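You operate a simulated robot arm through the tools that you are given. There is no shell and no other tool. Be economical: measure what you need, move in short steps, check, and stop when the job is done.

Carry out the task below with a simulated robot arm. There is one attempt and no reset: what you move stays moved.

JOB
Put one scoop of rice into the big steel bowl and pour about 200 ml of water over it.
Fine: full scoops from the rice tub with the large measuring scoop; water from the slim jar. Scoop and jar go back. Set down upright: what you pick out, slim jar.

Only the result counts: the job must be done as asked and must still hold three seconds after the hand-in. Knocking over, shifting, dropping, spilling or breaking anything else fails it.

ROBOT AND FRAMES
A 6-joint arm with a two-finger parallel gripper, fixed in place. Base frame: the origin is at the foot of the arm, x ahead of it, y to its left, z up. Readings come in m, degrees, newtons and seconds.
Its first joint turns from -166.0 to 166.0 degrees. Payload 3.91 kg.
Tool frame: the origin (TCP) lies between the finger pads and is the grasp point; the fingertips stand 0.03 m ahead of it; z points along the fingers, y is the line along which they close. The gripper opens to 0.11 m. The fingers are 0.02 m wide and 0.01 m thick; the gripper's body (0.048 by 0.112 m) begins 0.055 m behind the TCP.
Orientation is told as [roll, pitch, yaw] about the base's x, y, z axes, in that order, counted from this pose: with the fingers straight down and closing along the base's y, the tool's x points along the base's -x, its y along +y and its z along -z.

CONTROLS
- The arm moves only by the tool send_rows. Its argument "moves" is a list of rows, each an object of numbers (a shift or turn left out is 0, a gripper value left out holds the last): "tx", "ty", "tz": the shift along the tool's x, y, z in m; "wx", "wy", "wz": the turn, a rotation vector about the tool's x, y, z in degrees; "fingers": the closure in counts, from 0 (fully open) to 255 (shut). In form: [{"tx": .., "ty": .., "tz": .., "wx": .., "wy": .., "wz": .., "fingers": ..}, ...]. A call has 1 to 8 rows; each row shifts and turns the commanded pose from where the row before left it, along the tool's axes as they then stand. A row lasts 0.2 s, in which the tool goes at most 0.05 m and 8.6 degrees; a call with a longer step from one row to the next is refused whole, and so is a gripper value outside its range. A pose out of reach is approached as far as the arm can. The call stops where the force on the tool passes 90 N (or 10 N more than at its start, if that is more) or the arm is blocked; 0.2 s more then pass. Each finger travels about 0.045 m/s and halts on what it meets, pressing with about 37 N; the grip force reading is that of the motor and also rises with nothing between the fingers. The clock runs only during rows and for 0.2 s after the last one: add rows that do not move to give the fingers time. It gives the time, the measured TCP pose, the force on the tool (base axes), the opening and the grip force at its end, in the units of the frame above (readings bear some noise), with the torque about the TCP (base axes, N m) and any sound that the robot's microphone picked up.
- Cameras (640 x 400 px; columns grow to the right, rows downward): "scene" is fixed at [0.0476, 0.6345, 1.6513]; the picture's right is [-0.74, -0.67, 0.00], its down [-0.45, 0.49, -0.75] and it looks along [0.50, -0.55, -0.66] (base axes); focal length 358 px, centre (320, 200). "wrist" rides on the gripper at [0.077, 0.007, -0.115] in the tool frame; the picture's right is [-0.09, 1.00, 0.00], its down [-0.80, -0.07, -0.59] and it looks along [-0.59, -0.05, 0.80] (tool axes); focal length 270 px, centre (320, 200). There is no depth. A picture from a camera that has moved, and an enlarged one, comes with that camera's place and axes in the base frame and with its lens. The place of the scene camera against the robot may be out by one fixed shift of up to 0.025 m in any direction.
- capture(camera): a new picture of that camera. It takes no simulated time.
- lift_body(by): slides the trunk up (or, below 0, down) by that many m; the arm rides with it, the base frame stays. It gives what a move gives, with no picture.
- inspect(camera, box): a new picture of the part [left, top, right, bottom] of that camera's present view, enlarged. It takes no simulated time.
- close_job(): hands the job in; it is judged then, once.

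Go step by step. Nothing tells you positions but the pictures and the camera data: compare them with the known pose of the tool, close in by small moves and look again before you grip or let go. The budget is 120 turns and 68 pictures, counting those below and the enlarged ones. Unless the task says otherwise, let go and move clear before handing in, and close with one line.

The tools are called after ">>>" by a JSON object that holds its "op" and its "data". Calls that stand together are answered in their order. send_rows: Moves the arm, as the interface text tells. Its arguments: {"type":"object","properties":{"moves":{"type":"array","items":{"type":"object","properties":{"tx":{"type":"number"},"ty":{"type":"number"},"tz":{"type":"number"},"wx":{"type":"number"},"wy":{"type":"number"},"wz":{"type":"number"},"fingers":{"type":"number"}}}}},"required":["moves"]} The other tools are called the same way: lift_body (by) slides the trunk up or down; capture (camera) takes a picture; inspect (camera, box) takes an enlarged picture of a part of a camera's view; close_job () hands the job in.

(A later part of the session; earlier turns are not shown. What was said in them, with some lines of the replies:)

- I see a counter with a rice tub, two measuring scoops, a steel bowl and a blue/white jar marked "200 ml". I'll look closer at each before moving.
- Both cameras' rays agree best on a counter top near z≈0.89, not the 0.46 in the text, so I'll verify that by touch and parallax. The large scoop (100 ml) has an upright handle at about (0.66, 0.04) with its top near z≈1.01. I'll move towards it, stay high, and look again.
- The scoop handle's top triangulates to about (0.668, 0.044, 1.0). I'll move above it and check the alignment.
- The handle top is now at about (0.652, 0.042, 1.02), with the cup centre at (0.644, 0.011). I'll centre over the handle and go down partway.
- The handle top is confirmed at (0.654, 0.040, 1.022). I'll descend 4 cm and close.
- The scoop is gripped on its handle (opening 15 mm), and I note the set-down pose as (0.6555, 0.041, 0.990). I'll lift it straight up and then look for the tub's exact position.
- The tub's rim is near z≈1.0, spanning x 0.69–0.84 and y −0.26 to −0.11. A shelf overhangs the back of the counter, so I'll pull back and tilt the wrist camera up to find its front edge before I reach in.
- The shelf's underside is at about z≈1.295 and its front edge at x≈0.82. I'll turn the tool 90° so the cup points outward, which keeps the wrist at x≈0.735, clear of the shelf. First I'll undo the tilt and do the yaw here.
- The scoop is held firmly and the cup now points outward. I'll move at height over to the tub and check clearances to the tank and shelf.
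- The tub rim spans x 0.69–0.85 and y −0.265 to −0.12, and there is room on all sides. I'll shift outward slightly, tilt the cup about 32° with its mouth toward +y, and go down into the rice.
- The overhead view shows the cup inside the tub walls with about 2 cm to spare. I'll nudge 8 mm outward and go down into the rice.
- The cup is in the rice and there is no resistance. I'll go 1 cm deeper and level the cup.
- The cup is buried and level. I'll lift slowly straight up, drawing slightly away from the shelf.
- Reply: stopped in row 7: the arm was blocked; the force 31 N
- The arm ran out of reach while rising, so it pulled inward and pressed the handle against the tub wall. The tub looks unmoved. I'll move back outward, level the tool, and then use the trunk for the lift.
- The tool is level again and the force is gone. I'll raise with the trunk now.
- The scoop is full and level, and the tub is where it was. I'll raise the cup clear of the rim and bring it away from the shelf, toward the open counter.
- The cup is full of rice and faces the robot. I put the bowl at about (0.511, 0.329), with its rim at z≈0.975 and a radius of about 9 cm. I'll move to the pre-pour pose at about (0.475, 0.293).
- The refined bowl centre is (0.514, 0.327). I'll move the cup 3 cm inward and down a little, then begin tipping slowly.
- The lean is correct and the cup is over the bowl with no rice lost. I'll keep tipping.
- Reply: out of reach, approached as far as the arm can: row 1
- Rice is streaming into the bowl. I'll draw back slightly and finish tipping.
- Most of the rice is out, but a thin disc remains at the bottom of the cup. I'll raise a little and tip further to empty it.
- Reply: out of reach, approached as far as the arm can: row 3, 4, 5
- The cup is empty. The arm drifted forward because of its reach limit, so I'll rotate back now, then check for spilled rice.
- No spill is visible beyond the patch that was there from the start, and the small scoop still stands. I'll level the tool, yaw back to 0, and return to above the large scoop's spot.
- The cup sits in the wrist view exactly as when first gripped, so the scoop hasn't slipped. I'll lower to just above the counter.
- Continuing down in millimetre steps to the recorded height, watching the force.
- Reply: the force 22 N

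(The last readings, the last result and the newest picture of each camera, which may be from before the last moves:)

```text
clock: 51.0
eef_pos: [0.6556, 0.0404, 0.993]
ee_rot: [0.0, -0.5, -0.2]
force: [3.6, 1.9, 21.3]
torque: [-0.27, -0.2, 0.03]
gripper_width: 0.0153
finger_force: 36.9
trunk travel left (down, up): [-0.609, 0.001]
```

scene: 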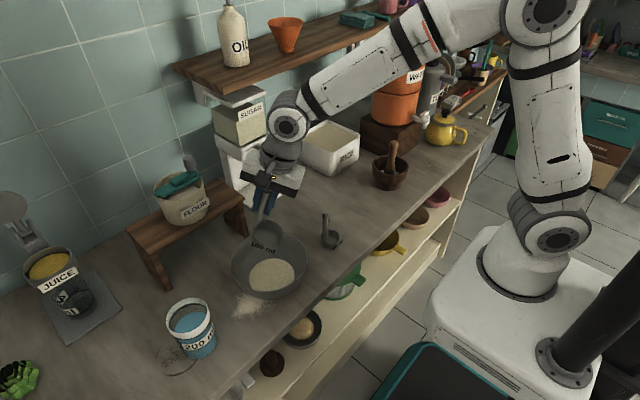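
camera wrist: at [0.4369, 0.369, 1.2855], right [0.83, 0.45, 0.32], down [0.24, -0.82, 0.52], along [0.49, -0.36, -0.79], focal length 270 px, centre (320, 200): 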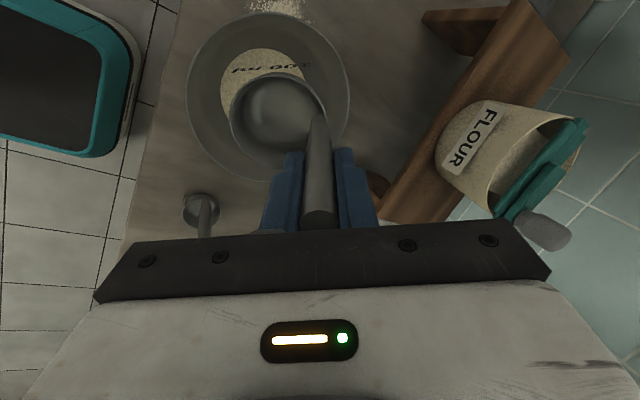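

It's in contact with the counter. I'll ease off 3 mm, open the fingers, and check.

>>> {"op": "send_rows", "data": {"moves": [{"tz": -0.003}, {}, {"fingers": 180}, {}, {}, {"fingers": 100}, {}, {}]}}

>>> {"op": "capture", "data": {"camera": "wrist"}}

```text
clock: 52.8
eef_pos: [0.6564, 0.0402, 0.993]
ee_rot: [0.0, -0.1, -0.4]
force: [-0.7, -0.6, 0.8]
torque: [0.01, 0.0, 0.0]
gripper_width: 0.0668
finger_force: 0.1
trunk travel left (down, up): [-0.609, 0.001]
```

```text
27 pictures are left
camera wrist: at [0.5799, 0.0487, 1.1074], right [0.09, 1.0, 0.0], down [0.8, -0.08, 0.6], along [0.59, -0.06, -0.8], focal length 270 px, centre (320, 200)
```

wrist: 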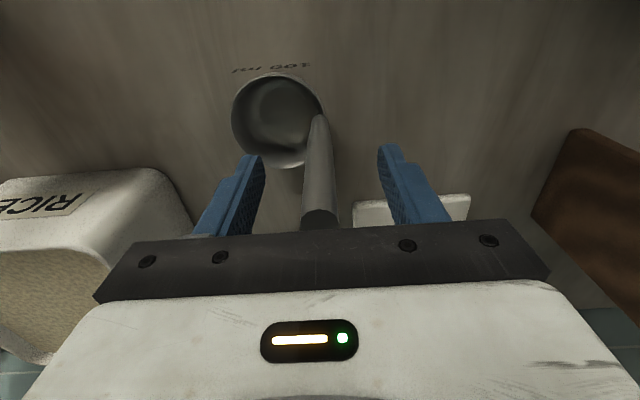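

The scoop stands where it was. I'll open fully, rise, and move to free space to prepare a horizontal approach to the jar with the camera side up.

>>> {"op": "send_rows", "data": {"moves": [{"tz": -0.03, "fingers": 0}, {"tz": -0.045}, {"tz": -0.045}, {"tz": -0.045}, {"tx": 0.035, "ty": 0.025, "tz": -0.02}, {"tx": 0.035, "ty": 0.025, "tz": -0.02}, {"tx": 0.035, "ty": 0.025}, {"tx": 0.035, "ty": 0.025}]}}

>>> {"op": "send_rows", "data": {"moves": [{"wz": 8.2}, {"wz": 8.2}, {"wz": 8.2}, {"wz": 8.2}, {"wz": 8.2}, {"wz": 8.2}, {"wz": 8.2}, {"wz": 8.2}]}}

>>> {"op": "send_rows", "data": {"moves": [{"wz": 8.2}, {"wz": 8.2}, {"wz": 8.2}, {"wz": 8.2}, {"wz": 8.2}, {"wz": 8.2}, {"wz": 8.2}, {"wz": 8.2}]}}

>>> {"op": "capture", "data": {"camera": "wrist"}}

```text
clock: 54.6
eef_pos: [0.5165, 0.1422, 1.1994]
ee_rot: [0.0, -0.2, -0.3]
force: [-1.2, 0.0, -0.7]
torque: [0.01, -0.02, 0.0]
gripper_width: 0.1101
finger_force: 0.1
trunk travel left (down, up): [-0.609, 0.001]
```

```text
clock: 56.4
eef_pos: [0.5166, 0.1411, 1.1993]
ee_rot: [0.1, 0.0, -66.1]
force: [-0.9, 0.6, -0.2]
torque: [0.01, 0.01, 0.0]
gripper_width: 0.11
finger_force: 0.1
trunk travel left (down, up): [-0.609, 0.001]
```

```text
clock: 58.2
eef_pos: [0.5151, 0.1417, 1.1992]
ee_rot: [0.0, 0.0, -131.6]
force: [-0.2, -0.3, -0.8]
torque: [-0.01, -0.01, -0.02]
gripper_width: 0.1099
finger_force: 0.0
trunk travel left (down, up): [-0.609, 0.001]
```

```text
26 pictures are left
camera wrist: at [0.5724, 0.1957, 1.3127], right [0.69, -0.73, 0.0], down [-0.59, -0.55, 0.59], along [-0.43, -0.41, -0.8], focal length 270 px, centre (320, 200)
```

wrist: 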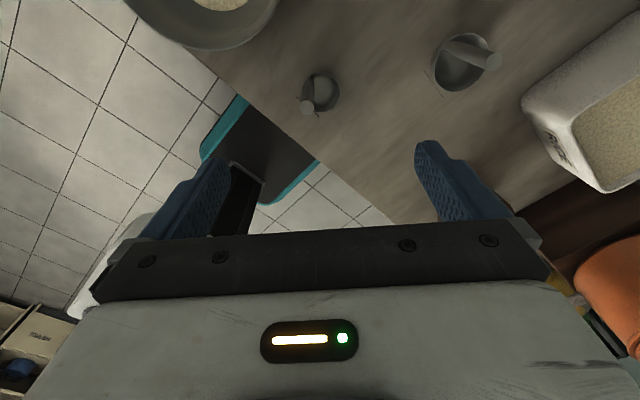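

The yaw works. I'll move toward the jar at height, then tilt the fingers toward horizontal with the camera on top.

>>> {"op": "send_rows", "data": {"moves": [{"tx": 0.024, "ty": -0.038}, {"tx": 0.024, "ty": -0.038}, {"tx": 0.024, "ty": -0.038}, {"tx": 0.024, "ty": -0.038}, {"tx": 0.024, "ty": -0.038}, {"tx": 0.024, "ty": -0.038}, {"wy": 8}, {"wy": 8}]}}

>>> {"op": "send_rows", "data": {"moves": [{"wy": 8}, {"wy": 8}, {"wy": 8}, {"wy": 8}, {"wy": 8}, {"wy": 8}, {"wy": 8}, {}]}}

>>> {"op": "capture", "data": {"camera": "wrist"}}

>>> {"op": "capture", "data": {"camera": "scene"}}

```text
clock: 60.0
eef_pos: [0.4631, 0.3741, 1.1973]
ee_rot: [0.0, 16.1, -131.5]
force: [-0.6, 0.6, 0.9]
torque: [0.03, 0.01, 0.03]
gripper_width: 0.1099
finger_force: 0.1
out of reach, approached as far as the arm can: row 5, 6, 7
trunk travel left (down, up): [-0.609, 0.001]
```

```text
clock: 61.8
eef_pos: [0.4527, 0.3837, 1.1946]
ee_rot: [-5.5, 57.1, -133.2]
force: [0.5, 0.4, 0.3]
torque: [0.0, 0.0, -0.01]
gripper_width: 0.1101
finger_force: 0.1
out of reach, approached as far as the arm can: row 4, 5, 6
trunk travel left (down, up): [-0.609, 0.001]
```

```text
25 pictures are left
camera wrist: at [0.4296, 0.3327, 1.3214], right [0.75, -0.65, -0.13], down [-0.65, -0.68, -0.35], along [0.14, 0.34, -0.93], focal length 270 px, centre (320, 200)
```

wrist: 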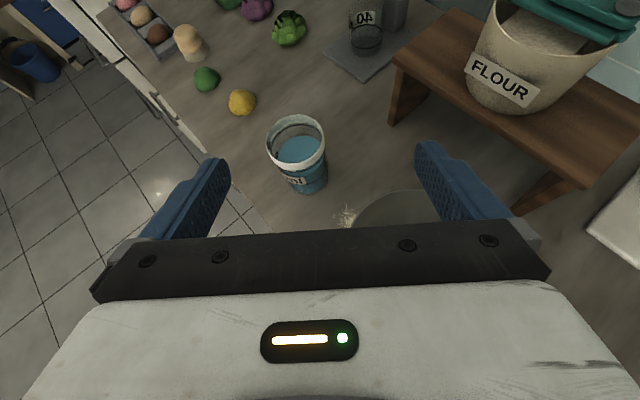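

```text
24 pictures are left
```

scene: 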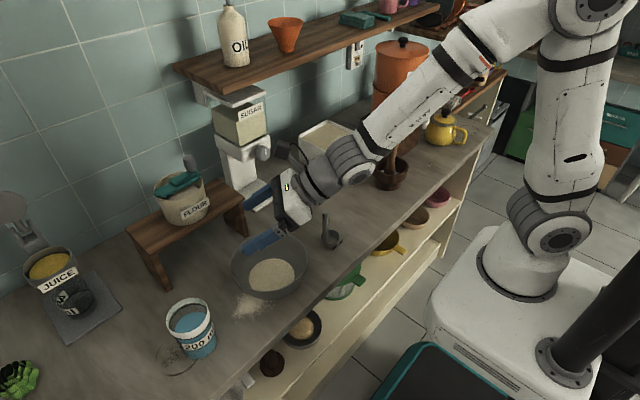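

The wrist can't flip fully (it reaches a joint limit at about 166°), so I'll use the unflipped wrist with a 55° downward tilt and pour sideways. The jar is at about (0.508, 0.541), its rim near z≈1.01 and its diameter about 8 cm. I'll rotate back first.

>>> {"op": "send_rows", "data": {"moves": [{"wy": -8}, {"wy": -8}, {"wy": -8}, {"wy": -8}, {"wy": -8}, {"wy": -8}, {"wy": -8}, {"wy": -8}]}}

>>> {"op": "send_rows", "data": {"moves": [{"wy": -8}, {"wz": -8.5}, {"wz": -8.5}, {"wz": -8.5}, {"wz": -8.5}, {"wz": -8.5}, {"wz": -8.5}, {"wz": -8.5}]}}

>>> {"op": "send_rows", "data": {"moves": [{"wz": -8.5}, {"wz": -8.5}, {"wz": -8.5}, {"wz": -8.5}, {"wz": -8.5}, {"wz": -8.5}, {"wz": -8.5}, {"wz": -8.5}]}}

>>> {"op": "send_rows", "data": {"moves": [{"wz": -8.5}, {"wz": -8.5}, {"wz": -8.5}, {"wz": -8.5}, {"wz": -8.5}, {"wz": -8.5}, {}]}}

```text
clock: 63.6
eef_pos: [0.4485, 0.3897, 1.1966]
ee_rot: [-4.4, 1.3, -127.0]
force: [0.3, 0.3, 0.2]
torque: [-0.01, 0.01, 0.0]
gripper_width: 0.1099
finger_force: 0.1
out of reach, approached as far as the arm can: row 2, 3
trunk travel left (down, up): [-0.609, 0.001]
```

```text
clock: 65.4
eef_pos: [0.4485, 0.3894, 1.1955]
ee_rot: [-7.9, 0.6, -67.0]
force: [-0.4, 0.4, 0.2]
torque: [-0.01, -0.01, 0.01]
gripper_width: 0.1101
finger_force: 0.0
trunk travel left (down, up): [-0.609, 0.001]
```

```text
clock: 67.2
eef_pos: [0.4483, 0.3897, 1.1945]
ee_rot: [-2.4, 7.4, 0.8]
force: [-0.6, 0.1, 0.6]
torque: [0.04, 0.01, -0.02]
gripper_width: 0.11
finger_force: 0.1
trunk travel left (down, up): [-0.609, 0.001]
```

```text
clock: 68.8
eef_pos: [0.4468, 0.3891, 1.1951]
ee_rot: [4.2, 6.6, 52.2]
force: [-0.2, 0.1, -0.1]
torque: [0.02, 0.01, -0.01]
gripper_width: 0.1098
finger_force: 0.0
trunk travel left (down, up): [-0.609, 0.001]
```

I'll correct the residual tilt, set yaw to 47° and the fingers 55° forward, and shift toward the pre-grasp point.

>>> {"op": "send_rows", "data": {"moves": [{"wx": 4.2}, {"wy": -6.6}, {"wz": 5.2}, {"wy": -8}, {"wy": -8}, {"wy": -8}, {"wy": -8}, {"wy": -8}]}}

>>> {"op": "send_rows", "data": {"moves": [{"wy": -8}, {"wy": -7}, {"tx": 0.016, "ty": 0.0195, "tz": 0.0207}, {"tx": 0.016, "ty": 0.0195, "tz": 0.0207}, {"tx": 0.016, "ty": 0.0195, "tz": 0.0207}, {}]}}

>>> {"op": "capture", "data": {"camera": "wrist"}}

>>> {"op": "inspect", "data": {"camera": "scene", "box": [130, 180, 350, 380]}}

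```text
clock: 70.6
eef_pos: [0.4472, 0.3877, 1.1952]
ee_rot: [0.1, -40.1, 46.9]
force: [0.0, -0.7, -0.4]
torque: [-0.01, -0.02, -0.01]
gripper_width: 0.11
finger_force: 0.0
trunk travel left (down, up): [-0.609, 0.001]
```

```text
clock: 72.0
eef_pos: [0.421, 0.4462, 1.1211]
ee_rot: [0.1, -55.0, 46.6]
force: [0.8, -1.0, -0.5]
torque: [0.02, -0.02, 0.0]
gripper_width: 0.1099
finger_force: 0.0
out of reach, approached as far as the arm can: row 1
trunk travel left (down, up): [-0.609, 0.001]
```

```text
23 pictures are left
camera wrist: at [0.3224, 0.3506, 1.1239], right [-0.69, 0.72, 0.07], down [0.03, -0.07, 1.0], along [0.72, 0.69, 0.02], focal length 270 px, centre (320, 200)
```

wrist: 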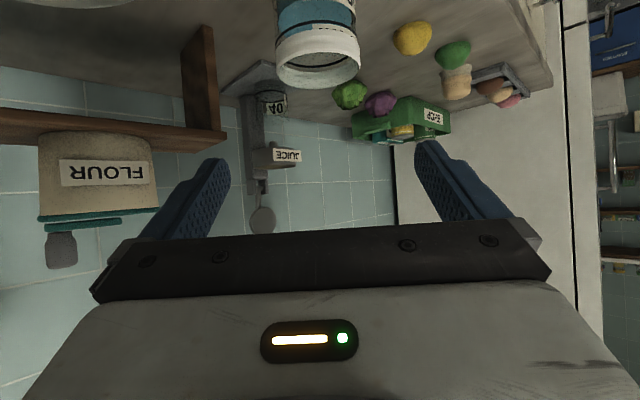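

```text
2.00 times, centred on (240, 280) of scene
camera zoom: at [0.0476, 0.6345, 1.6513], right [-0.74, -0.67, 0.0], down [-0.45, 0.49, -0.75], along [0.5, -0.55, -0.66], focal length 715 px, centre (480, 40)
```

zoom: 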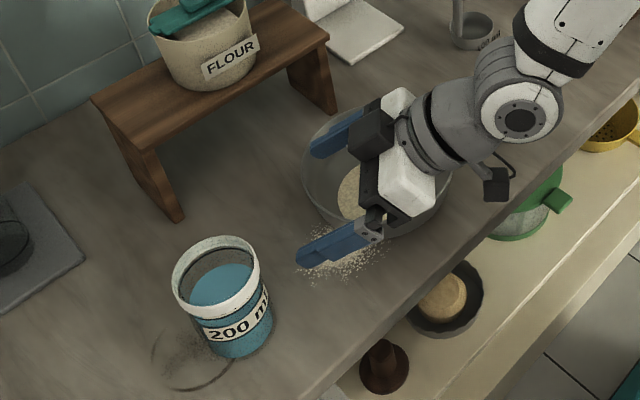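

The jar is laterally centred (about 2 mm off), about 13 cm ahead, with its rim at z≈1.0. I'll lower and advance along the tool axis, stopping short to check.

>>> {"op": "send_rows", "data": {"moves": [{"tx": 0.031, "tz": 0.022}, {"tx": 0.031, "tz": 0.022, "ty": 0.0015}, {"tz": 0.035}, {"tz": 0.035}, {}]}}

>>> {"op": "capture", "data": {"camera": "wrist"}}

>>> {"op": "inspect", "data": {"camera": "scene", "box": [130, 250, 290, 390]}}

```text
clock: 73.2
eef_pos: [0.4595, 0.4887, 1.005]
ee_rot: [0.2, -55.0, 46.7]
force: [1.1, -1.0, -0.4]
torque: [0.01, -0.02, 0.01]
gripper_width: 0.1099
finger_force: 0.1
trunk travel left (down, up): [-0.609, 0.001]
```

```text
21 pictures are left
camera wrist: at [0.3608, 0.3944, 1.0077], right [-0.69, 0.72, 0.07], down [0.03, -0.07, 1.0], along [0.72, 0.69, 0.02], focal length 270 px, centre (320, 200)
```

wrist: 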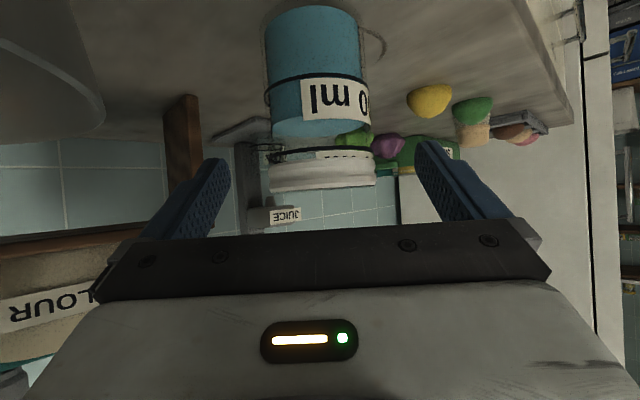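

```text
2.86 times, centred on (210, 320) of scene
camera zoom: at [0.0476, 0.6345, 1.6513], right [-0.74, -0.67, 0.0], down [-0.45, 0.49, -0.75], along [0.5, -0.55, -0.66], focal length 1022 px, centre (634, -143)
```

zoom: 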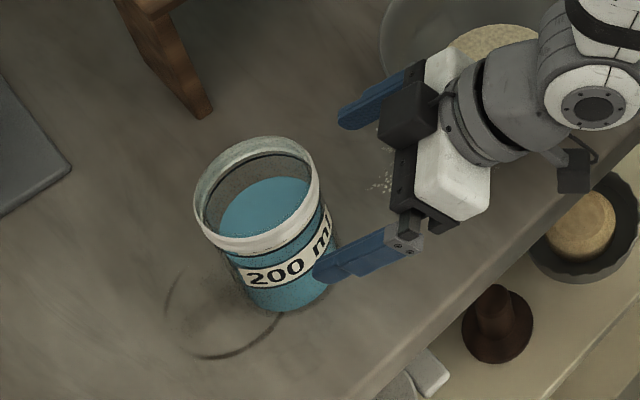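

I have a clear side view of the jar, and there is more water than I expected. I'll zoom in to read the mark and level before gripping.

>>> {"op": "inspect", "data": {"camera": "wrist", "box": [240, 0, 400, 200]}}

>>> {"op": "inspect", "data": {"camera": "scene", "box": [165, 290, 225, 365]}}

```text
2.00 times, centred on (320, 100) of wrist
camera zoom: at [0.3608, 0.3944, 1.0077], right [-0.69, 0.72, 0.07], down [0.03, -0.07, 1.0], along [0.72, 0.69, 0.02], focal length 541 px, centre (320, 400)
```

zoom: 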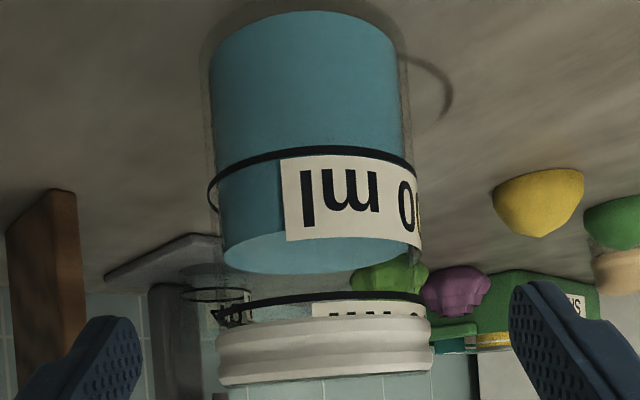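

```text
5.33 times, centred on (195, 328) of scene
camera zoom: at [0.0476, 0.6345, 1.6513], right [-0.74, -0.67, 0.0], down [-0.45, 0.49, -0.75], along [0.5, -0.55, -0.66], focal length 1907 px, centre (987, -480)
```

zoom: 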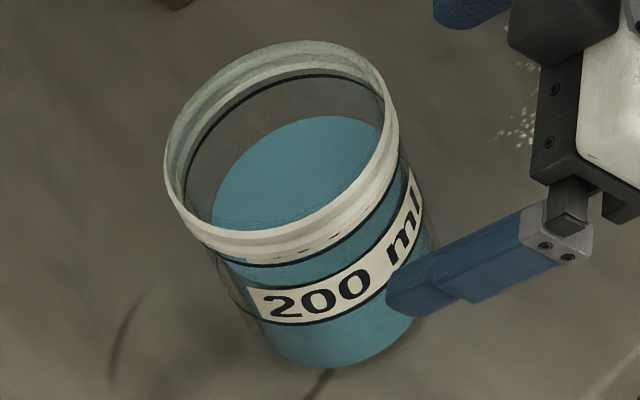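

Two graduation rings are visible: 200 ml at z≈0.935 and an upper one, presumably 400 ml, at about 0.98. The water is at about 0.959, roughly 320 ml, so I must pour part of it and leave about 120 ml. By geometry that is a tilt of about 67°. I'll advance and grip.

>>> {"op": "send_rows", "data": {"moves": [{"tz": 0.025}, {"tz": 0.025}, {"tz": 0.018}, {}, {"fingers": 60}, {"fingers": 120}, {"fingers": 255}, {}]}}

>>> {"op": "send_rows", "data": {"moves": [{}, {}, {}]}}

>>> {"op": "inspect", "data": {"camera": "scene", "box": [130, 250, 290, 390]}}

```text
clock: 75.0
eef_pos: [0.4974, 0.5283, 0.9664]
ee_rot: [0.3, -54.9, 46.7]
force: [1.7, -0.1, -0.5]
torque: [-0.16, -0.26, -0.01]
gripper_width: 0.0822
finger_force: 37.5
trunk travel left (down, up): [-0.609, 0.001]
```

```text
clock: 75.8
eef_pos: [0.4987, 0.5287, 0.9681]
ee_rot: [0.1, -54.8, 46.7]
force: [1.7, -0.8, 0.2]
torque: [-0.19, -0.29, 0.05]
gripper_width: 0.0822
finger_force: 36.8
trunk travel left (down, up): [-0.609, 0.001]
```

```text
2.86 times, centred on (210, 320) of scene
camera zoom: at [0.0476, 0.6345, 1.6513], right [-0.74, -0.67, 0.0], down [-0.45, 0.49, -0.75], along [0.5, -0.55, -0.66], focal length 1022 px, centre (634, -143)
```

zoom: 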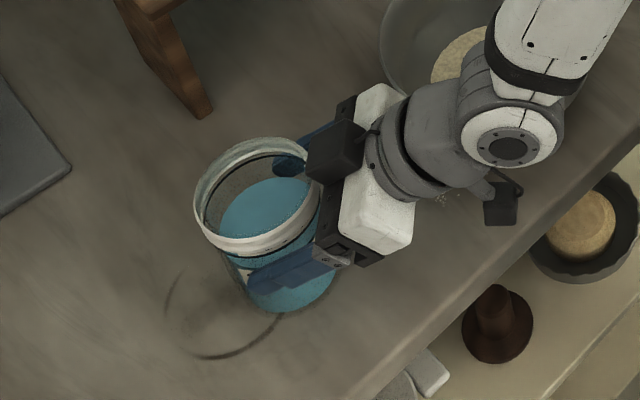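

The jar is gripped (82 mm); set-down pose recorded as (0.498, 0.529, 0.967). I'll lift it straight up, gently, and weigh it.

>>> {"op": "send_rows", "data": {"moves": [{"tx": -0.008, "tz": -0.0057}, {"tx": -0.02, "tz": -0.014}, {"tx": -0.025, "tz": -0.0175}, {"tx": -0.025, "tz": -0.0175}, {"tx": -0.02, "tz": -0.014}, {"tx": -0.009, "tz": -0.0063}, {}]}}

>>> {"op": "send_rows", "data": {"moves": [{}]}}

>>> {"op": "send_rows", "data": {"moves": [{}]}}

>>> {"op": "send_rows", "data": {"moves": [{}]}}

>>> {"op": "inspect", "data": {"camera": "scene", "box": [130, 200, 330, 390]}}

```text
clock: 77.4
eef_pos: [0.4974, 0.5295, 1.0947]
ee_rot: [0.2, -54.9, 46.7]
force: [-0.7, -0.3, -4.0]
torque: [-0.07, 0.07, 0.02]
gripper_width: 0.0824
finger_force: 36.6
trunk travel left (down, up): [-0.609, 0.001]
```

```text
clock: 77.8
eef_pos: [0.4977, 0.5306, 1.0948]
ee_rot: [0.2, -54.9, 46.6]
force: [0.3, -0.7, -4.7]
torque: [-0.07, 0.08, 0.01]
gripper_width: 0.0823
finger_force: 36.7
trunk travel left (down, up): [-0.609, 0.001]
```

```text
clock: 78.2
eef_pos: [0.4973, 0.53, 1.0949]
ee_rot: [0.2, -54.8, 46.8]
force: [0.6, 0.1, -4.4]
torque: [-0.1, 0.09, 0.0]
gripper_width: 0.0825
finger_force: 37.3
trunk travel left (down, up): [-0.609, 0.001]
```

```text
clock: 78.6
eef_pos: [0.4982, 0.53, 1.0957]
ee_rot: [0.2, -54.9, 46.7]
force: [-0.2, -0.7, -4.5]
torque: [-0.08, 0.1, -0.01]
gripper_width: 0.0822
finger_force: 36.8
trunk travel left (down, up): [-0.609, 0.001]
```

```text
2.11 times, centred on (230, 295) of scene
camera zoom: at [0.0476, 0.6345, 1.6513], right [-0.74, -0.67, 0.0], down [-0.45, 0.49, -0.75], along [0.5, -0.55, -0.66], focal length 753 px, centre (510, 0)
```

zoom: 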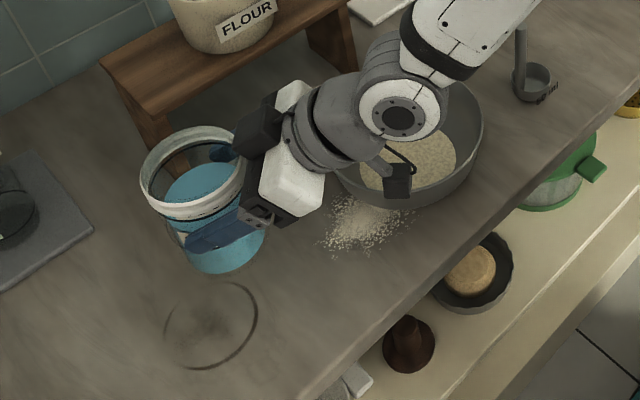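

The lifted weight is about 4.4 N, so after pouring 200 ml it should read about 2.4 N. I'll carry the jar slowly to the pour position left of the bowl centre.

>>> {"op": "send_rows", "data": {"moves": [{"tx": 0.007, "ty": -0.007, "tz": -0.01}, {"tx": 0.014, "ty": -0.014, "tz": -0.02}, {"tx": 0.0165, "ty": -0.016, "tz": -0.0235}, {"tx": 0.0165, "ty": -0.016, "tz": -0.0235}, {"tx": 0.0165, "ty": -0.016, "tz": -0.0235}, {"tx": 0.011, "ty": -0.011, "tz": -0.016}, {"tx": 0.0055, "ty": -0.0045, "tz": -0.0075}, {}]}}

>>> {"op": "inspect", "data": {"camera": "scene", "box": [170, 150, 370, 350]}}

```text
clock: 80.4
eef_pos: [0.455, 0.3614, 1.0958]
ee_rot: [0.2, -54.9, 46.6]
force: [-0.4, -0.6, -5.3]
torque: [-0.06, 0.07, -0.02]
gripper_width: 0.0823
finger_force: 37.1
trunk travel left (down, up): [-0.609, 0.001]
```

```text
2.00 times, centred on (270, 250) of scene
camera zoom: at [0.0476, 0.6345, 1.6513], right [-0.74, -0.67, 0.0], down [-0.45, 0.49, -0.75], along [0.5, -0.55, -0.66], focal length 715 px, centre (420, 100)
```

zoom: 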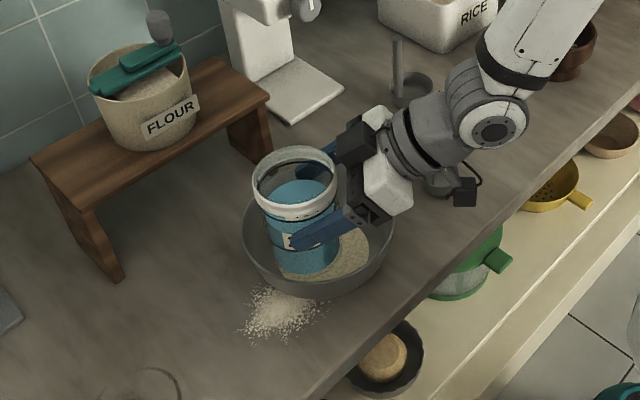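

The jar is above the bowl. I'll roll it about the outward horizontal axis to about 42° (still below the spill angle) and check the direction.

>>> {"op": "send_rows", "data": {"moves": [{"wx": -3.44, "wz": 4.91}, {"wx": -3.44, "wz": 4.91}, {"wx": -3.44, "wz": 4.91}, {"wx": -3.44, "wz": 4.91}, {"wx": -3.44, "wz": 4.91}, {"wx": -3.44, "wz": 4.91}, {}]}}

>>> {"op": "inspect", "data": {"camera": "scene", "box": [170, 150, 370, 350]}}

```text
clock: 82.0
eef_pos: [0.4553, 0.362, 1.0967]
ee_rot: [51.8, -41.3, 6.9]
force: [0.3, -0.7, -4.7]
torque: [-0.14, -0.02, 0.0]
gripper_width: 0.082
finger_force: 36.4
trunk travel left (down, up): [-0.609, 0.001]
```

```text
2.00 times, centred on (270, 250) of scene
camera zoom: at [0.0476, 0.6345, 1.6513], right [-0.74, -0.67, 0.0], down [-0.45, 0.49, -0.75], along [0.5, -0.55, -0.66], focal length 715 px, centre (420, 100)
```

zoom: 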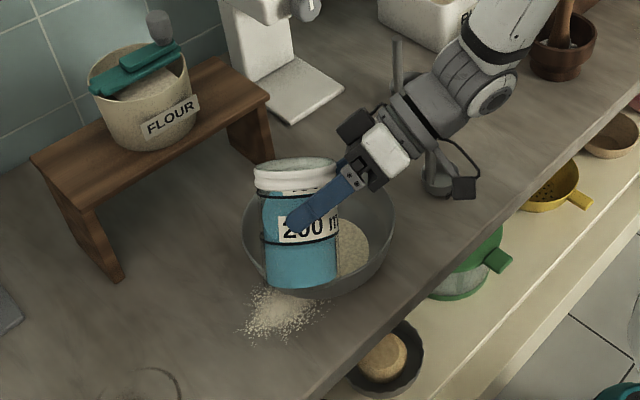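

The direction is right. I'll continue to about 60°, let it flow, and look.

>>> {"op": "send_rows", "data": {"moves": [{"wx": -2.87, "wz": 4.09}, {"wx": -2.87, "wz": 4.09}, {"wx": -2.87, "wz": 4.09}, {"wx": -2.87, "wz": 4.09}, {"wx": -2.3, "wz": 3.28}, {}, {}, {}]}}

>>> {"op": "inspect", "data": {"camera": "scene", "box": [170, 150, 370, 350]}}

>>> {"op": "send_rows", "data": {"moves": [{}, {}]}}

>>> {"op": "send_rows", "data": {"moves": [{}]}}

>>> {"op": "send_rows", "data": {"moves": [{}]}}

```text
clock: 83.8
eef_pos: [0.4563, 0.3605, 1.0967]
ee_rot: [71.6, -24.2, -4.1]
force: [0.0, -0.7, -4.2]
torque: [-0.12, -0.05, 0.03]
gripper_width: 0.0818
finger_force: 37.4
trunk travel left (down, up): [-0.609, 0.001]
```

```text
2.00 times, centred on (270, 250) of scene
camera zoom: at [0.0476, 0.6345, 1.6513], right [-0.74, -0.67, 0.0], down [-0.45, 0.49, -0.75], along [0.5, -0.55, -0.66], focal length 715 px, centre (420, 100)
```

zoom: 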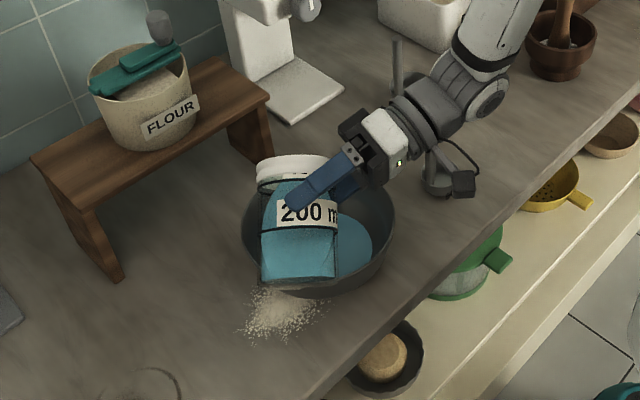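

```text
clock: 84.4
eef_pos: [0.4567, 0.3625, 1.0952]
ee_rot: [71.7, -24.1, -4.1]
force: [-0.3, -0.2, -2.9]
torque: [-0.15, -0.03, -0.03]
gripper_width: 0.0818
finger_force: 37.3
trunk travel left (down, up): [-0.609, 0.001]
```

```text
clock: 84.8
eef_pos: [0.4569, 0.3612, 1.0959]
ee_rot: [71.7, -24.2, -4.1]
force: [-0.7, -0.1, -4.0]
torque: [-0.16, -0.04, -0.03]
gripper_width: 0.0821
finger_force: 36.3
trunk travel left (down, up): [-0.609, 0.001]
```

```text
clock: 85.2
eef_pos: [0.4561, 0.3615, 1.0949]
ee_rot: [71.7, -24.2, -4.1]
force: [-0.1, -0.4, -3.8]
torque: [-0.15, -0.02, 0.01]
gripper_width: 0.0819
finger_force: 37.3
trunk travel left (down, up): [-0.609, 0.001]
```

Water is flowing into the bowl cleanly, with roughly 100 ml poured by weight. I'll tilt to about 65° and let it settle.

>>> {"op": "send_rows", "data": {"moves": [{"wx": -1.44, "wz": 2.05}, {"wx": -1.44, "wz": 2.05}, {}, {}, {}, {}]}}

>>> {"op": "send_rows", "data": {"moves": [{}]}}

>>> {"op": "send_rows", "data": {"moves": [{}]}}

>>> {"op": "send_rows", "data": {"moves": [{}]}}

>>> {"op": "inspect", "data": {"camera": "scene", "box": [220, 200, 320, 310]}}

```text
clock: 86.6
eef_pos: [0.4554, 0.3613, 1.0976]
ee_rot: [75.1, -20.1, -5.5]
force: [0.2, 0.2, -2.9]
torque: [-0.15, -0.05, -0.03]
gripper_width: 0.082
finger_force: 37.2
trunk travel left (down, up): [-0.609, 0.001]
```

```text
clock: 87.0
eef_pos: [0.4552, 0.3613, 1.0971]
ee_rot: [75.1, -20.0, -5.4]
force: [0.6, 0.3, -4.2]
torque: [-0.11, 0.0, -0.03]
gripper_width: 0.0822
finger_force: 36.8
trunk travel left (down, up): [-0.609, 0.001]
```

```text
clock: 87.4
eef_pos: [0.4555, 0.361, 1.0969]
ee_rot: [75.1, -20.1, -5.4]
force: [-0.6, -0.4, -5.1]
torque: [-0.14, -0.06, 0.05]
gripper_width: 0.0819
finger_force: 37.1
trunk travel left (down, up): [-0.609, 0.001]
```

```text
clock: 87.8
eef_pos: [0.4551, 0.3629, 1.0962]
ee_rot: [75.0, -20.1, -5.3]
force: [0.5, 0.0, -4.0]
torque: [-0.16, -0.02, -0.03]
gripper_width: 0.0821
finger_force: 36.9
trunk travel left (down, up): [-0.609, 0.001]
```

```text
3.64 times, centred on (270, 255) of scene
camera zoom: at [0.0476, 0.6345, 1.6513], right [-0.74, -0.67, 0.0], down [-0.45, 0.49, -0.75], along [0.5, -0.55, -0.66], focal length 1300 px, centre (502, 0)
```

zoom: 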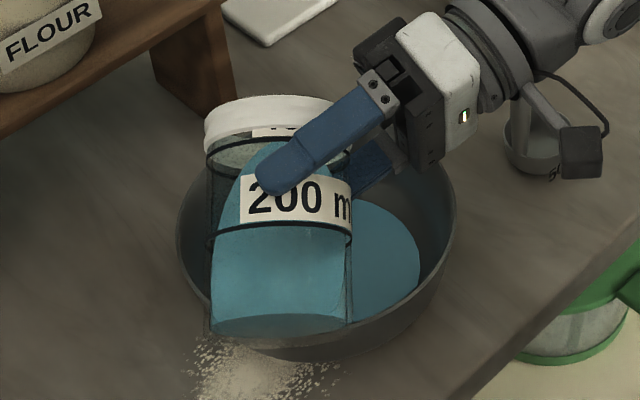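

The force reading is too noisy to judge volume by. I'll bring the jar upright here and read its level against the rings.

>>> {"op": "send_rows", "data": {"moves": [{"wx": 4.66, "wz": -6.65}, {"wx": 4.66, "wz": -6.65}, {"wx": 4.66, "wz": -6.65}, {"wx": 4.66, "wz": -6.65}, {"wx": 4.66, "wz": -6.65}, {"wx": 4.66, "wz": -6.65}, {"wx": 4.66, "wz": -6.65}, {"wx": 4.66, "wz": -6.65}]}}

>>> {"op": "send_rows", "data": {"moves": [{}, {}]}}

>>> {"op": "inspect", "data": {"camera": "wrist", "box": [220, 0, 420, 220]}}

>>> {"op": "inspect", "data": {"camera": "scene", "box": [220, 200, 320, 310]}}

```text
clock: 89.6
eef_pos: [0.4554, 0.3623, 1.096]
ee_rot: [0.1, -54.8, 46.8]
force: [-0.3, 0.2, -4.3]
torque: [-0.1, 0.02, 0.02]
gripper_width: 0.0816
finger_force: 37.2
trunk travel left (down, up): [-0.609, 0.001]
```

```text
clock: 90.2
eef_pos: [0.4567, 0.3612, 1.0965]
ee_rot: [0.2, -54.9, 46.8]
force: [-0.3, -0.8, -3.5]
torque: [-0.11, 0.04, -0.03]
gripper_width: 0.0819
finger_force: 36.7
trunk travel left (down, up): [-0.609, 0.001]
```

```text
1.82 times, centred on (320, 110) of wrist
camera zoom: at [0.3574, 0.2669, 1.0985], right [-0.69, 0.72, 0.07], down [0.04, -0.07, 1.0], along [0.72, 0.69, 0.02], focal length 491 px, centre (320, 364)
```

zoom: 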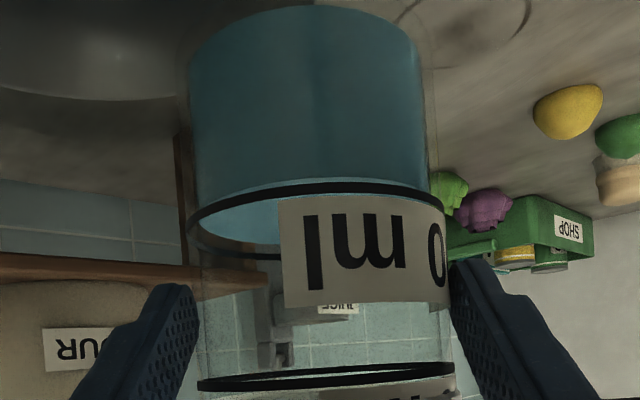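

```text
3.64 times, centred on (270, 255) of scene
camera zoom: at [0.0476, 0.6345, 1.6513], right [-0.74, -0.67, 0.0], down [-0.45, 0.49, -0.75], along [0.5, -0.55, -0.66], focal length 1300 px, centre (502, 0)
```

zoom: 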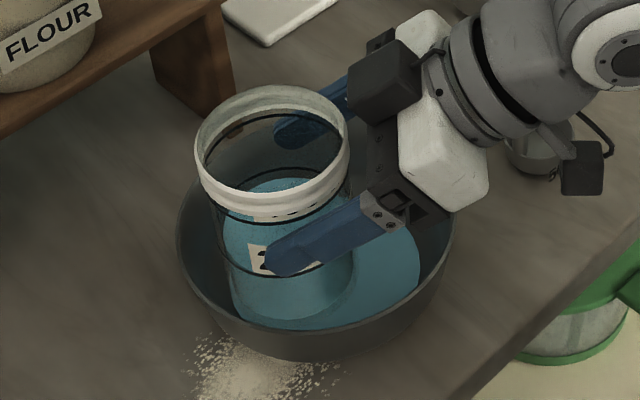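

The level is now just under the 200 ml ring, about 192 ml left of an initial 313 or so, meaning about 120 ml poured. I need about 80 ml more, so I'll tilt to 70°, wait, and read again.

>>> {"op": "send_rows", "data": {"moves": [{"wx": -4.59, "wz": 6.55}, {"wx": -4.59, "wz": 6.55}, {"wx": -4.59, "wz": 6.55}, {"wx": -4.59, "wz": 6.55}, {"wx": -4.02, "wz": 5.73}, {"wx": -4.02, "wz": 5.73}, {"wx": -4.02, "wz": 5.73}, {"wx": -4.02, "wz": 5.73}]}}

>>> {"op": "send_rows", "data": {"moves": [{"wx": -2.87, "wz": 4.09}, {"wx": -2.87, "wz": 4.09}, {}, {}, {}, {}, {}, {}]}}

>>> {"op": "inspect", "data": {"camera": "scene", "box": [220, 200, 320, 310]}}

>>> {"op": "send_rows", "data": {"moves": [{}, {}, {"wx": 4.59, "wz": -6.55}, {"wx": 4.59, "wz": -6.55}, {"wx": 4.59, "wz": -6.55}, {"wx": 4.59, "wz": -6.55}, {"wx": 4.59, "wz": -6.55}, {"wx": 4.59, "wz": -6.55}]}}

>>> {"op": "send_rows", "data": {"moves": [{"wx": 4.59, "wz": -6.55}, {"wx": 4.59, "wz": -6.55}, {"wx": 3.44, "wz": -4.91}, {}, {}, {}]}}

>>> {"op": "inspect", "data": {"camera": "wrist", "box": [220, 0, 420, 220]}}

```text
clock: 92.0
eef_pos: [0.4551, 0.3622, 1.0963]
ee_rot: [71.7, -24.0, -4.2]
force: [-1.1, 0.0, -3.8]
torque: [-0.19, -0.06, -0.05]
gripper_width: 0.0817
finger_force: 37.3
trunk travel left (down, up): [-0.609, 0.001]
```

```text
clock: 93.8
eef_pos: [0.4556, 0.3616, 1.097]
ee_rot: [78.2, -16.2, -6.4]
force: [0.2, -0.2, -3.0]
torque: [-0.1, 0.0, 0.02]
gripper_width: 0.0816
finger_force: 36.5
trunk travel left (down, up): [-0.609, 0.001]
```

```text
3.64 times, centred on (270, 255) of scene
camera zoom: at [0.0476, 0.6345, 1.6513], right [-0.74, -0.67, 0.0], down [-0.45, 0.49, -0.75], along [0.5, -0.55, -0.66], focal length 1300 px, centre (502, 0)
```

zoom: 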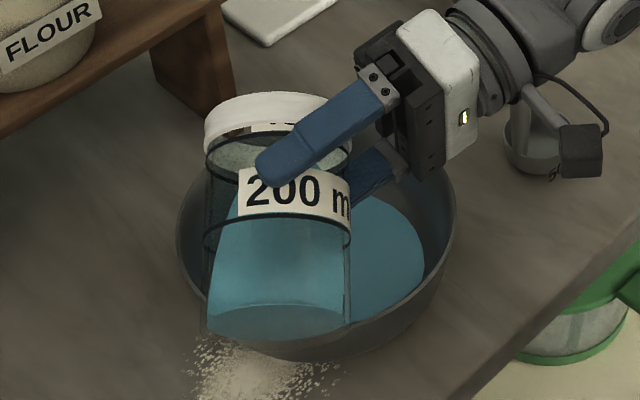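

```text
clock: 95.6
eef_pos: [0.4554, 0.3623, 1.0955]
ee_rot: [35.1, -49.5, 19.0]
force: [0.1, 0.4, -4.1]
torque: [-0.09, 0.01, 0.01]
gripper_width: 0.0819
finger_force: 37.0
trunk travel left (down, up): [-0.609, 0.001]
```

```text
clock: 97.0
eef_pos: [0.4561, 0.3632, 1.0959]
ee_rot: [0.2, -55.0, 46.8]
force: [-0.3, 0.2, -3.2]
torque: [-0.08, 0.02, -0.01]
gripper_width: 0.0817
finger_force: 37.5
trunk travel left (down, up): [-0.609, 0.001]
```

```text
1.82 times, centred on (320, 110) of wrist
camera zoom: at [0.3574, 0.2669, 1.0985], right [-0.69, 0.72, 0.07], down [0.04, -0.07, 1.0], along [0.72, 0.69, 0.02], focal length 491 px, centre (320, 364)
```

zoom: 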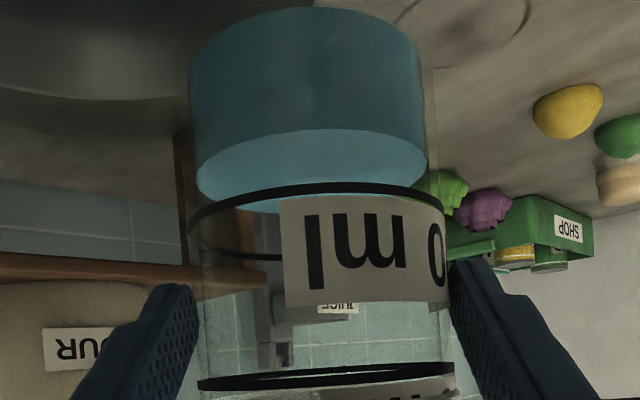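

About 136 ml is left, so about 174 ml has been poured. One more tilt to about 72.3° should bring it to 200 ml.

>>> {"op": "send_rows", "data": {"moves": [{"wx": -4.59, "wz": 6.55}, {"wx": -4.59, "wz": 6.55}, {"wx": -4.59, "wz": 6.55}, {"wx": -4.59, "wz": 6.55}, {"wx": -4.59, "wz": 6.55}, {"wx": -4.59, "wz": 6.55}, {"wx": -4.59, "wz": 6.55}, {"wx": -4.59, "wz": 6.55}]}}

>>> {"op": "send_rows", "data": {"moves": [{"wx": -2.38, "wz": 3.4}, {"wx": -2.38, "wz": 3.4}, {}, {}, {}, {}, {}, {}]}}

>>> {"op": "send_rows", "data": {"moves": [{}, {}, {"wx": 4.59, "wz": -6.55}, {"wx": 4.59, "wz": -6.55}, {"wx": 4.59, "wz": -6.55}, {"wx": 4.59, "wz": -6.55}, {"wx": 4.59, "wz": -6.55}, {"wx": 4.59, "wz": -6.55}]}}

>>> {"op": "send_rows", "data": {"moves": [{"wx": 4.59, "wz": -6.55}, {"wx": 4.59, "wz": -6.55}, {"wx": 4.76, "wz": -6.8}, {}, {}, {}]}}

>>> {"op": "inspect", "data": {"camera": "wrist", "box": [220, 0, 420, 220]}}

```text
clock: 98.8
eef_pos: [0.4567, 0.3615, 1.096]
ee_rot: [74.5, -20.8, -5.3]
force: [-0.1, -0.5, -3.9]
torque: [-0.18, -0.04, 0.01]
gripper_width: 0.0819
finger_force: 37.0
trunk travel left (down, up): [-0.609, 0.001]
```

```text
clock: 100.6
eef_pos: [0.4566, 0.3614, 1.0949]
ee_rot: [79.7, -14.3, -6.6]
force: [0.8, -0.4, -2.9]
torque: [-0.12, -0.05, 0.01]
gripper_width: 0.0817
finger_force: 37.1
trunk travel left (down, up): [-0.609, 0.001]
```

```text
clock: 102.4
eef_pos: [0.4547, 0.3624, 1.0966]
ee_rot: [38.2, -48.4, 16.5]
force: [0.4, 0.2, -3.0]
torque: [-0.08, -0.01, -0.03]
gripper_width: 0.0818
finger_force: 36.5
trunk travel left (down, up): [-0.609, 0.001]
```

```text
clock: 103.8
eef_pos: [0.4557, 0.3609, 1.096]
ee_rot: [0.3, -55.1, 46.8]
force: [1.3, 0.7, -3.3]
torque: [-0.02, 0.03, 0.02]
gripper_width: 0.082
finger_force: 36.8
trunk travel left (down, up): [-0.609, 0.001]
```

```text
1.82 times, centred on (320, 110) of wrist
camera zoom: at [0.3571, 0.2669, 1.0986], right [-0.69, 0.72, 0.07], down [0.04, -0.07, 1.0], along [0.72, 0.69, 0.02], focal length 491 px, centre (320, 364)
```

zoom: 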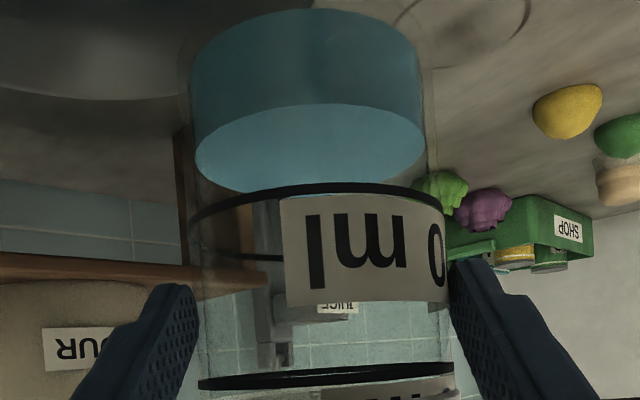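

About 106 ml remains, so about 204 ml has been poured. I'll carry the jar back to its place.

>>> {"op": "send_rows", "data": {"moves": [{"tx": -0.007, "ty": 0.007, "tz": 0.01}, {"tx": -0.014, "ty": 0.014, "tz": 0.02}, {"tx": -0.0165, "ty": 0.016, "tz": 0.0235}, {"tx": -0.0165, "ty": 0.016, "tz": 0.0235}, {"tx": -0.0165, "ty": 0.016, "tz": 0.0235}, {"tx": -0.011, "ty": 0.011, "tz": 0.016}, {"tx": -0.0055, "ty": 0.0045, "tz": 0.0075}, {}]}}

>>> {"op": "send_rows", "data": {"moves": [{"tx": 0.02, "tz": 0.014}, {"tx": 0.025, "tz": 0.0175}, {"tx": 0.025, "tz": 0.0175}, {"tx": 0.02, "tz": 0.014}, {"tx": 0.008, "tz": 0.0056}, {}]}}

>>> {"op": "inspect", "data": {"camera": "scene", "box": [130, 200, 330, 390]}}

```text
clock: 105.6
eef_pos: [0.4967, 0.5301, 1.0951]
ee_rot: [0.2, -55.0, 46.7]
force: [-0.4, 0.5, -3.7]
torque: [-0.06, 0.03, -0.01]
gripper_width: 0.0817
finger_force: 36.6
trunk travel left (down, up): [-0.609, 0.001]
```

```text
clock: 107.0
eef_pos: [0.4962, 0.531, 0.9761]
ee_rot: [0.2, -55.1, 46.6]
force: [0.1, 0.3, -2.9]
torque: [-0.06, 0.08, 0.0]
gripper_width: 0.0817
finger_force: 36.9
trunk travel left (down, up): [-0.609, 0.001]
```

```text
2.11 times, centred on (230, 295) of scene
camera zoom: at [0.0476, 0.6345, 1.6513], right [-0.74, -0.67, 0.0], down [-0.45, 0.49, -0.75], along [0.5, -0.55, -0.66], focal length 753 px, centre (510, 0)
```

zoom: 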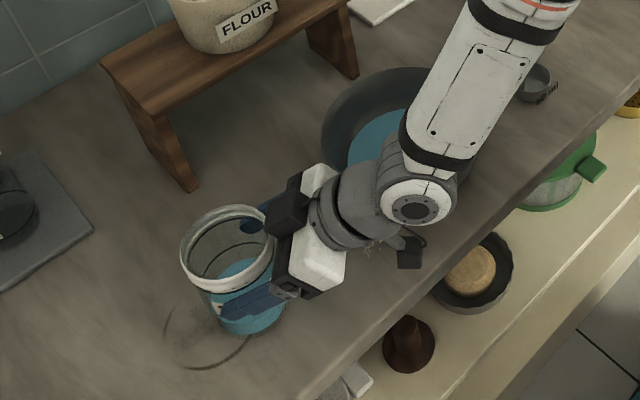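

The jar is about 8 mm above its spot. I'll lower it gently until it touches.

>>> {"op": "send_rows", "data": {"moves": [{"tx": 0.0025, "tz": 0.0017}, {"tx": 0.0016, "tz": 0.0011}, {"tx": 0.0016, "tz": 0.0011}, {}]}}

>>> {"op": "send_rows", "data": {"moves": [{"tx": 0.0008, "tz": 0.0006}, {}]}}

```text
clock: 108.0
eef_pos: [0.4975, 0.5309, 0.9706]
ee_rot: [0.2, -55.0, 46.7]
force: [-0.5, 0.5, -2.9]
torque: [-0.05, 0.07, -0.02]
gripper_width: 0.0818
finger_force: 37.0
trunk travel left (down, up): [-0.609, 0.001]
```

```text
clock: 108.6
eef_pos: [0.4964, 0.5299, 0.9694]
ee_rot: [0.2, -55.1, 46.7]
force: [2.2, 0.0, 2.6]
torque: [-0.13, -0.11, 0.02]
gripper_width: 0.0816
finger_force: 37.3
trunk travel left (down, up): [-0.609, 0.001]
```

Light contact. I'll do one more half-millimetre, then release slowly.

>>> {"op": "send_rows", "data": {"moves": [{"tx": 0.0003, "tz": 0.0002}, {}, {"fingers": 60}, {}, {"fingers": 30}, {"fingers": 0}, {}, {}]}}

>>> {"op": "inspect", "data": {"camera": "scene", "box": [130, 250, 290, 390]}}

```text
clock: 110.4
eef_pos: [0.4964, 0.5312, 0.9679]
ee_rot: [0.2, -55.0, 46.9]
force: [0.5, 0.9, -0.3]
torque: [-0.02, 0.03, 0.03]
gripper_width: 0.11
finger_force: 0.0
trunk travel left (down, up): [-0.609, 0.001]
```

```text
2.86 times, centred on (210, 320) of scene
camera zoom: at [0.0476, 0.6345, 1.6513], right [-0.74, -0.67, 0.0], down [-0.45, 0.49, -0.75], along [0.5, -0.55, -0.66], focal length 1022 px, centre (634, -143)
```

zoom: 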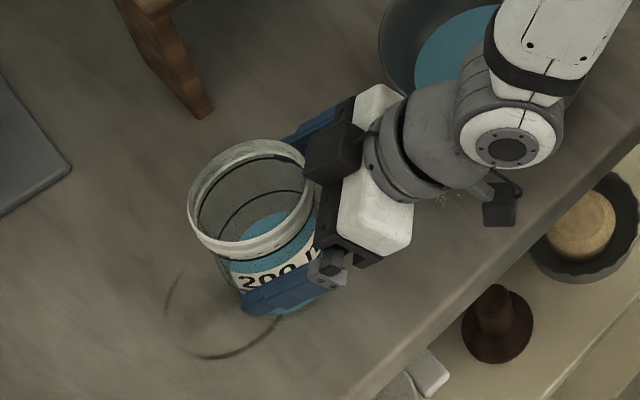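

The jar stands upright on its spot. I'll back out along the tool axis, rise, and take a final look.

>>> {"op": "send_rows", "data": {"moves": [{"tz": -0.025}, {"tz": -0.04}, {"tz": -0.04}, {"tz": -0.035}, {"tx": -0.03, "tz": -0.03}, {"tx": -0.03, "tz": -0.02}, {}]}}

>>> {"op": "capture", "data": {"camera": "scene"}}

```text
clock: 112.0
eef_pos: [0.4132, 0.442, 1.1276]
ee_rot: [0.2, -54.9, 46.8]
force: [0.5, -0.4, 0.4]
torque: [0.01, -0.01, 0.01]
gripper_width: 0.11
finger_force: 0.1
trunk travel left (down, up): [-0.609, 0.001]
```

```text
4 pictures are left
```

scene: 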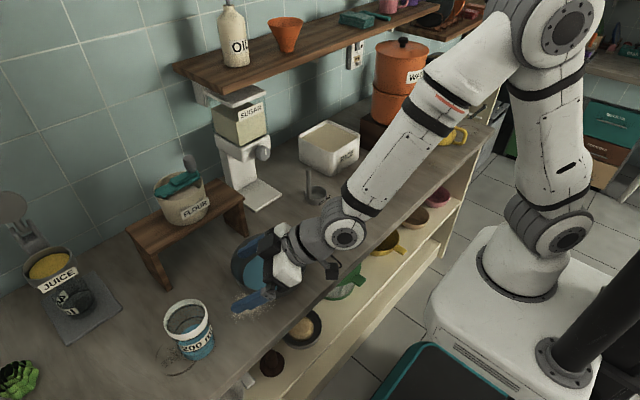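

The large scoop and the jar are in place. I'll rise well clear and check the bowl and the small scoop.

>>> {"op": "send_rows", "data": {"moves": [{"tx": -0.037, "tz": -0.026}, {"tx": -0.037, "tz": -0.026}, {"tx": -0.037, "tz": -0.026}, {"tx": -0.037, "tz": -0.026}, {}]}}

>>> {"op": "capture", "data": {"camera": "scene"}}

```text
clock: 113.2
eef_pos: [0.4142, 0.4401, 1.3085]
ee_rot: [-0.4, -55.1, 47.6]
force: [0.2, 0.1, 0.1]
torque: [-0.02, -0.02, 0.02]
gripper_width: 0.1098
finger_force: 0.0
trunk travel left (down, up): [-0.609, 0.001]
```

```text
3 pictures are left
```

scene: 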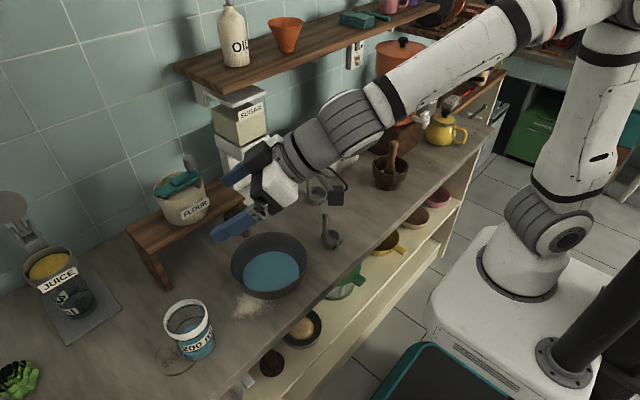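

The bowl holds the rice and water, both scoops and the jar stand upright in their places, and nothing else has moved. I'm handing in.

>>> {"op": "close_job", "data": {}}

```text
The job is handed in.
```

I put one full 100 ml scoop of rice in the steel bowl and poured about 200 ml of water over it (about 204 ml, judged from the jar's markings). The large scoop and the jar are back in their places, upright, and I saw nothing spilled or shifted in the last picture.
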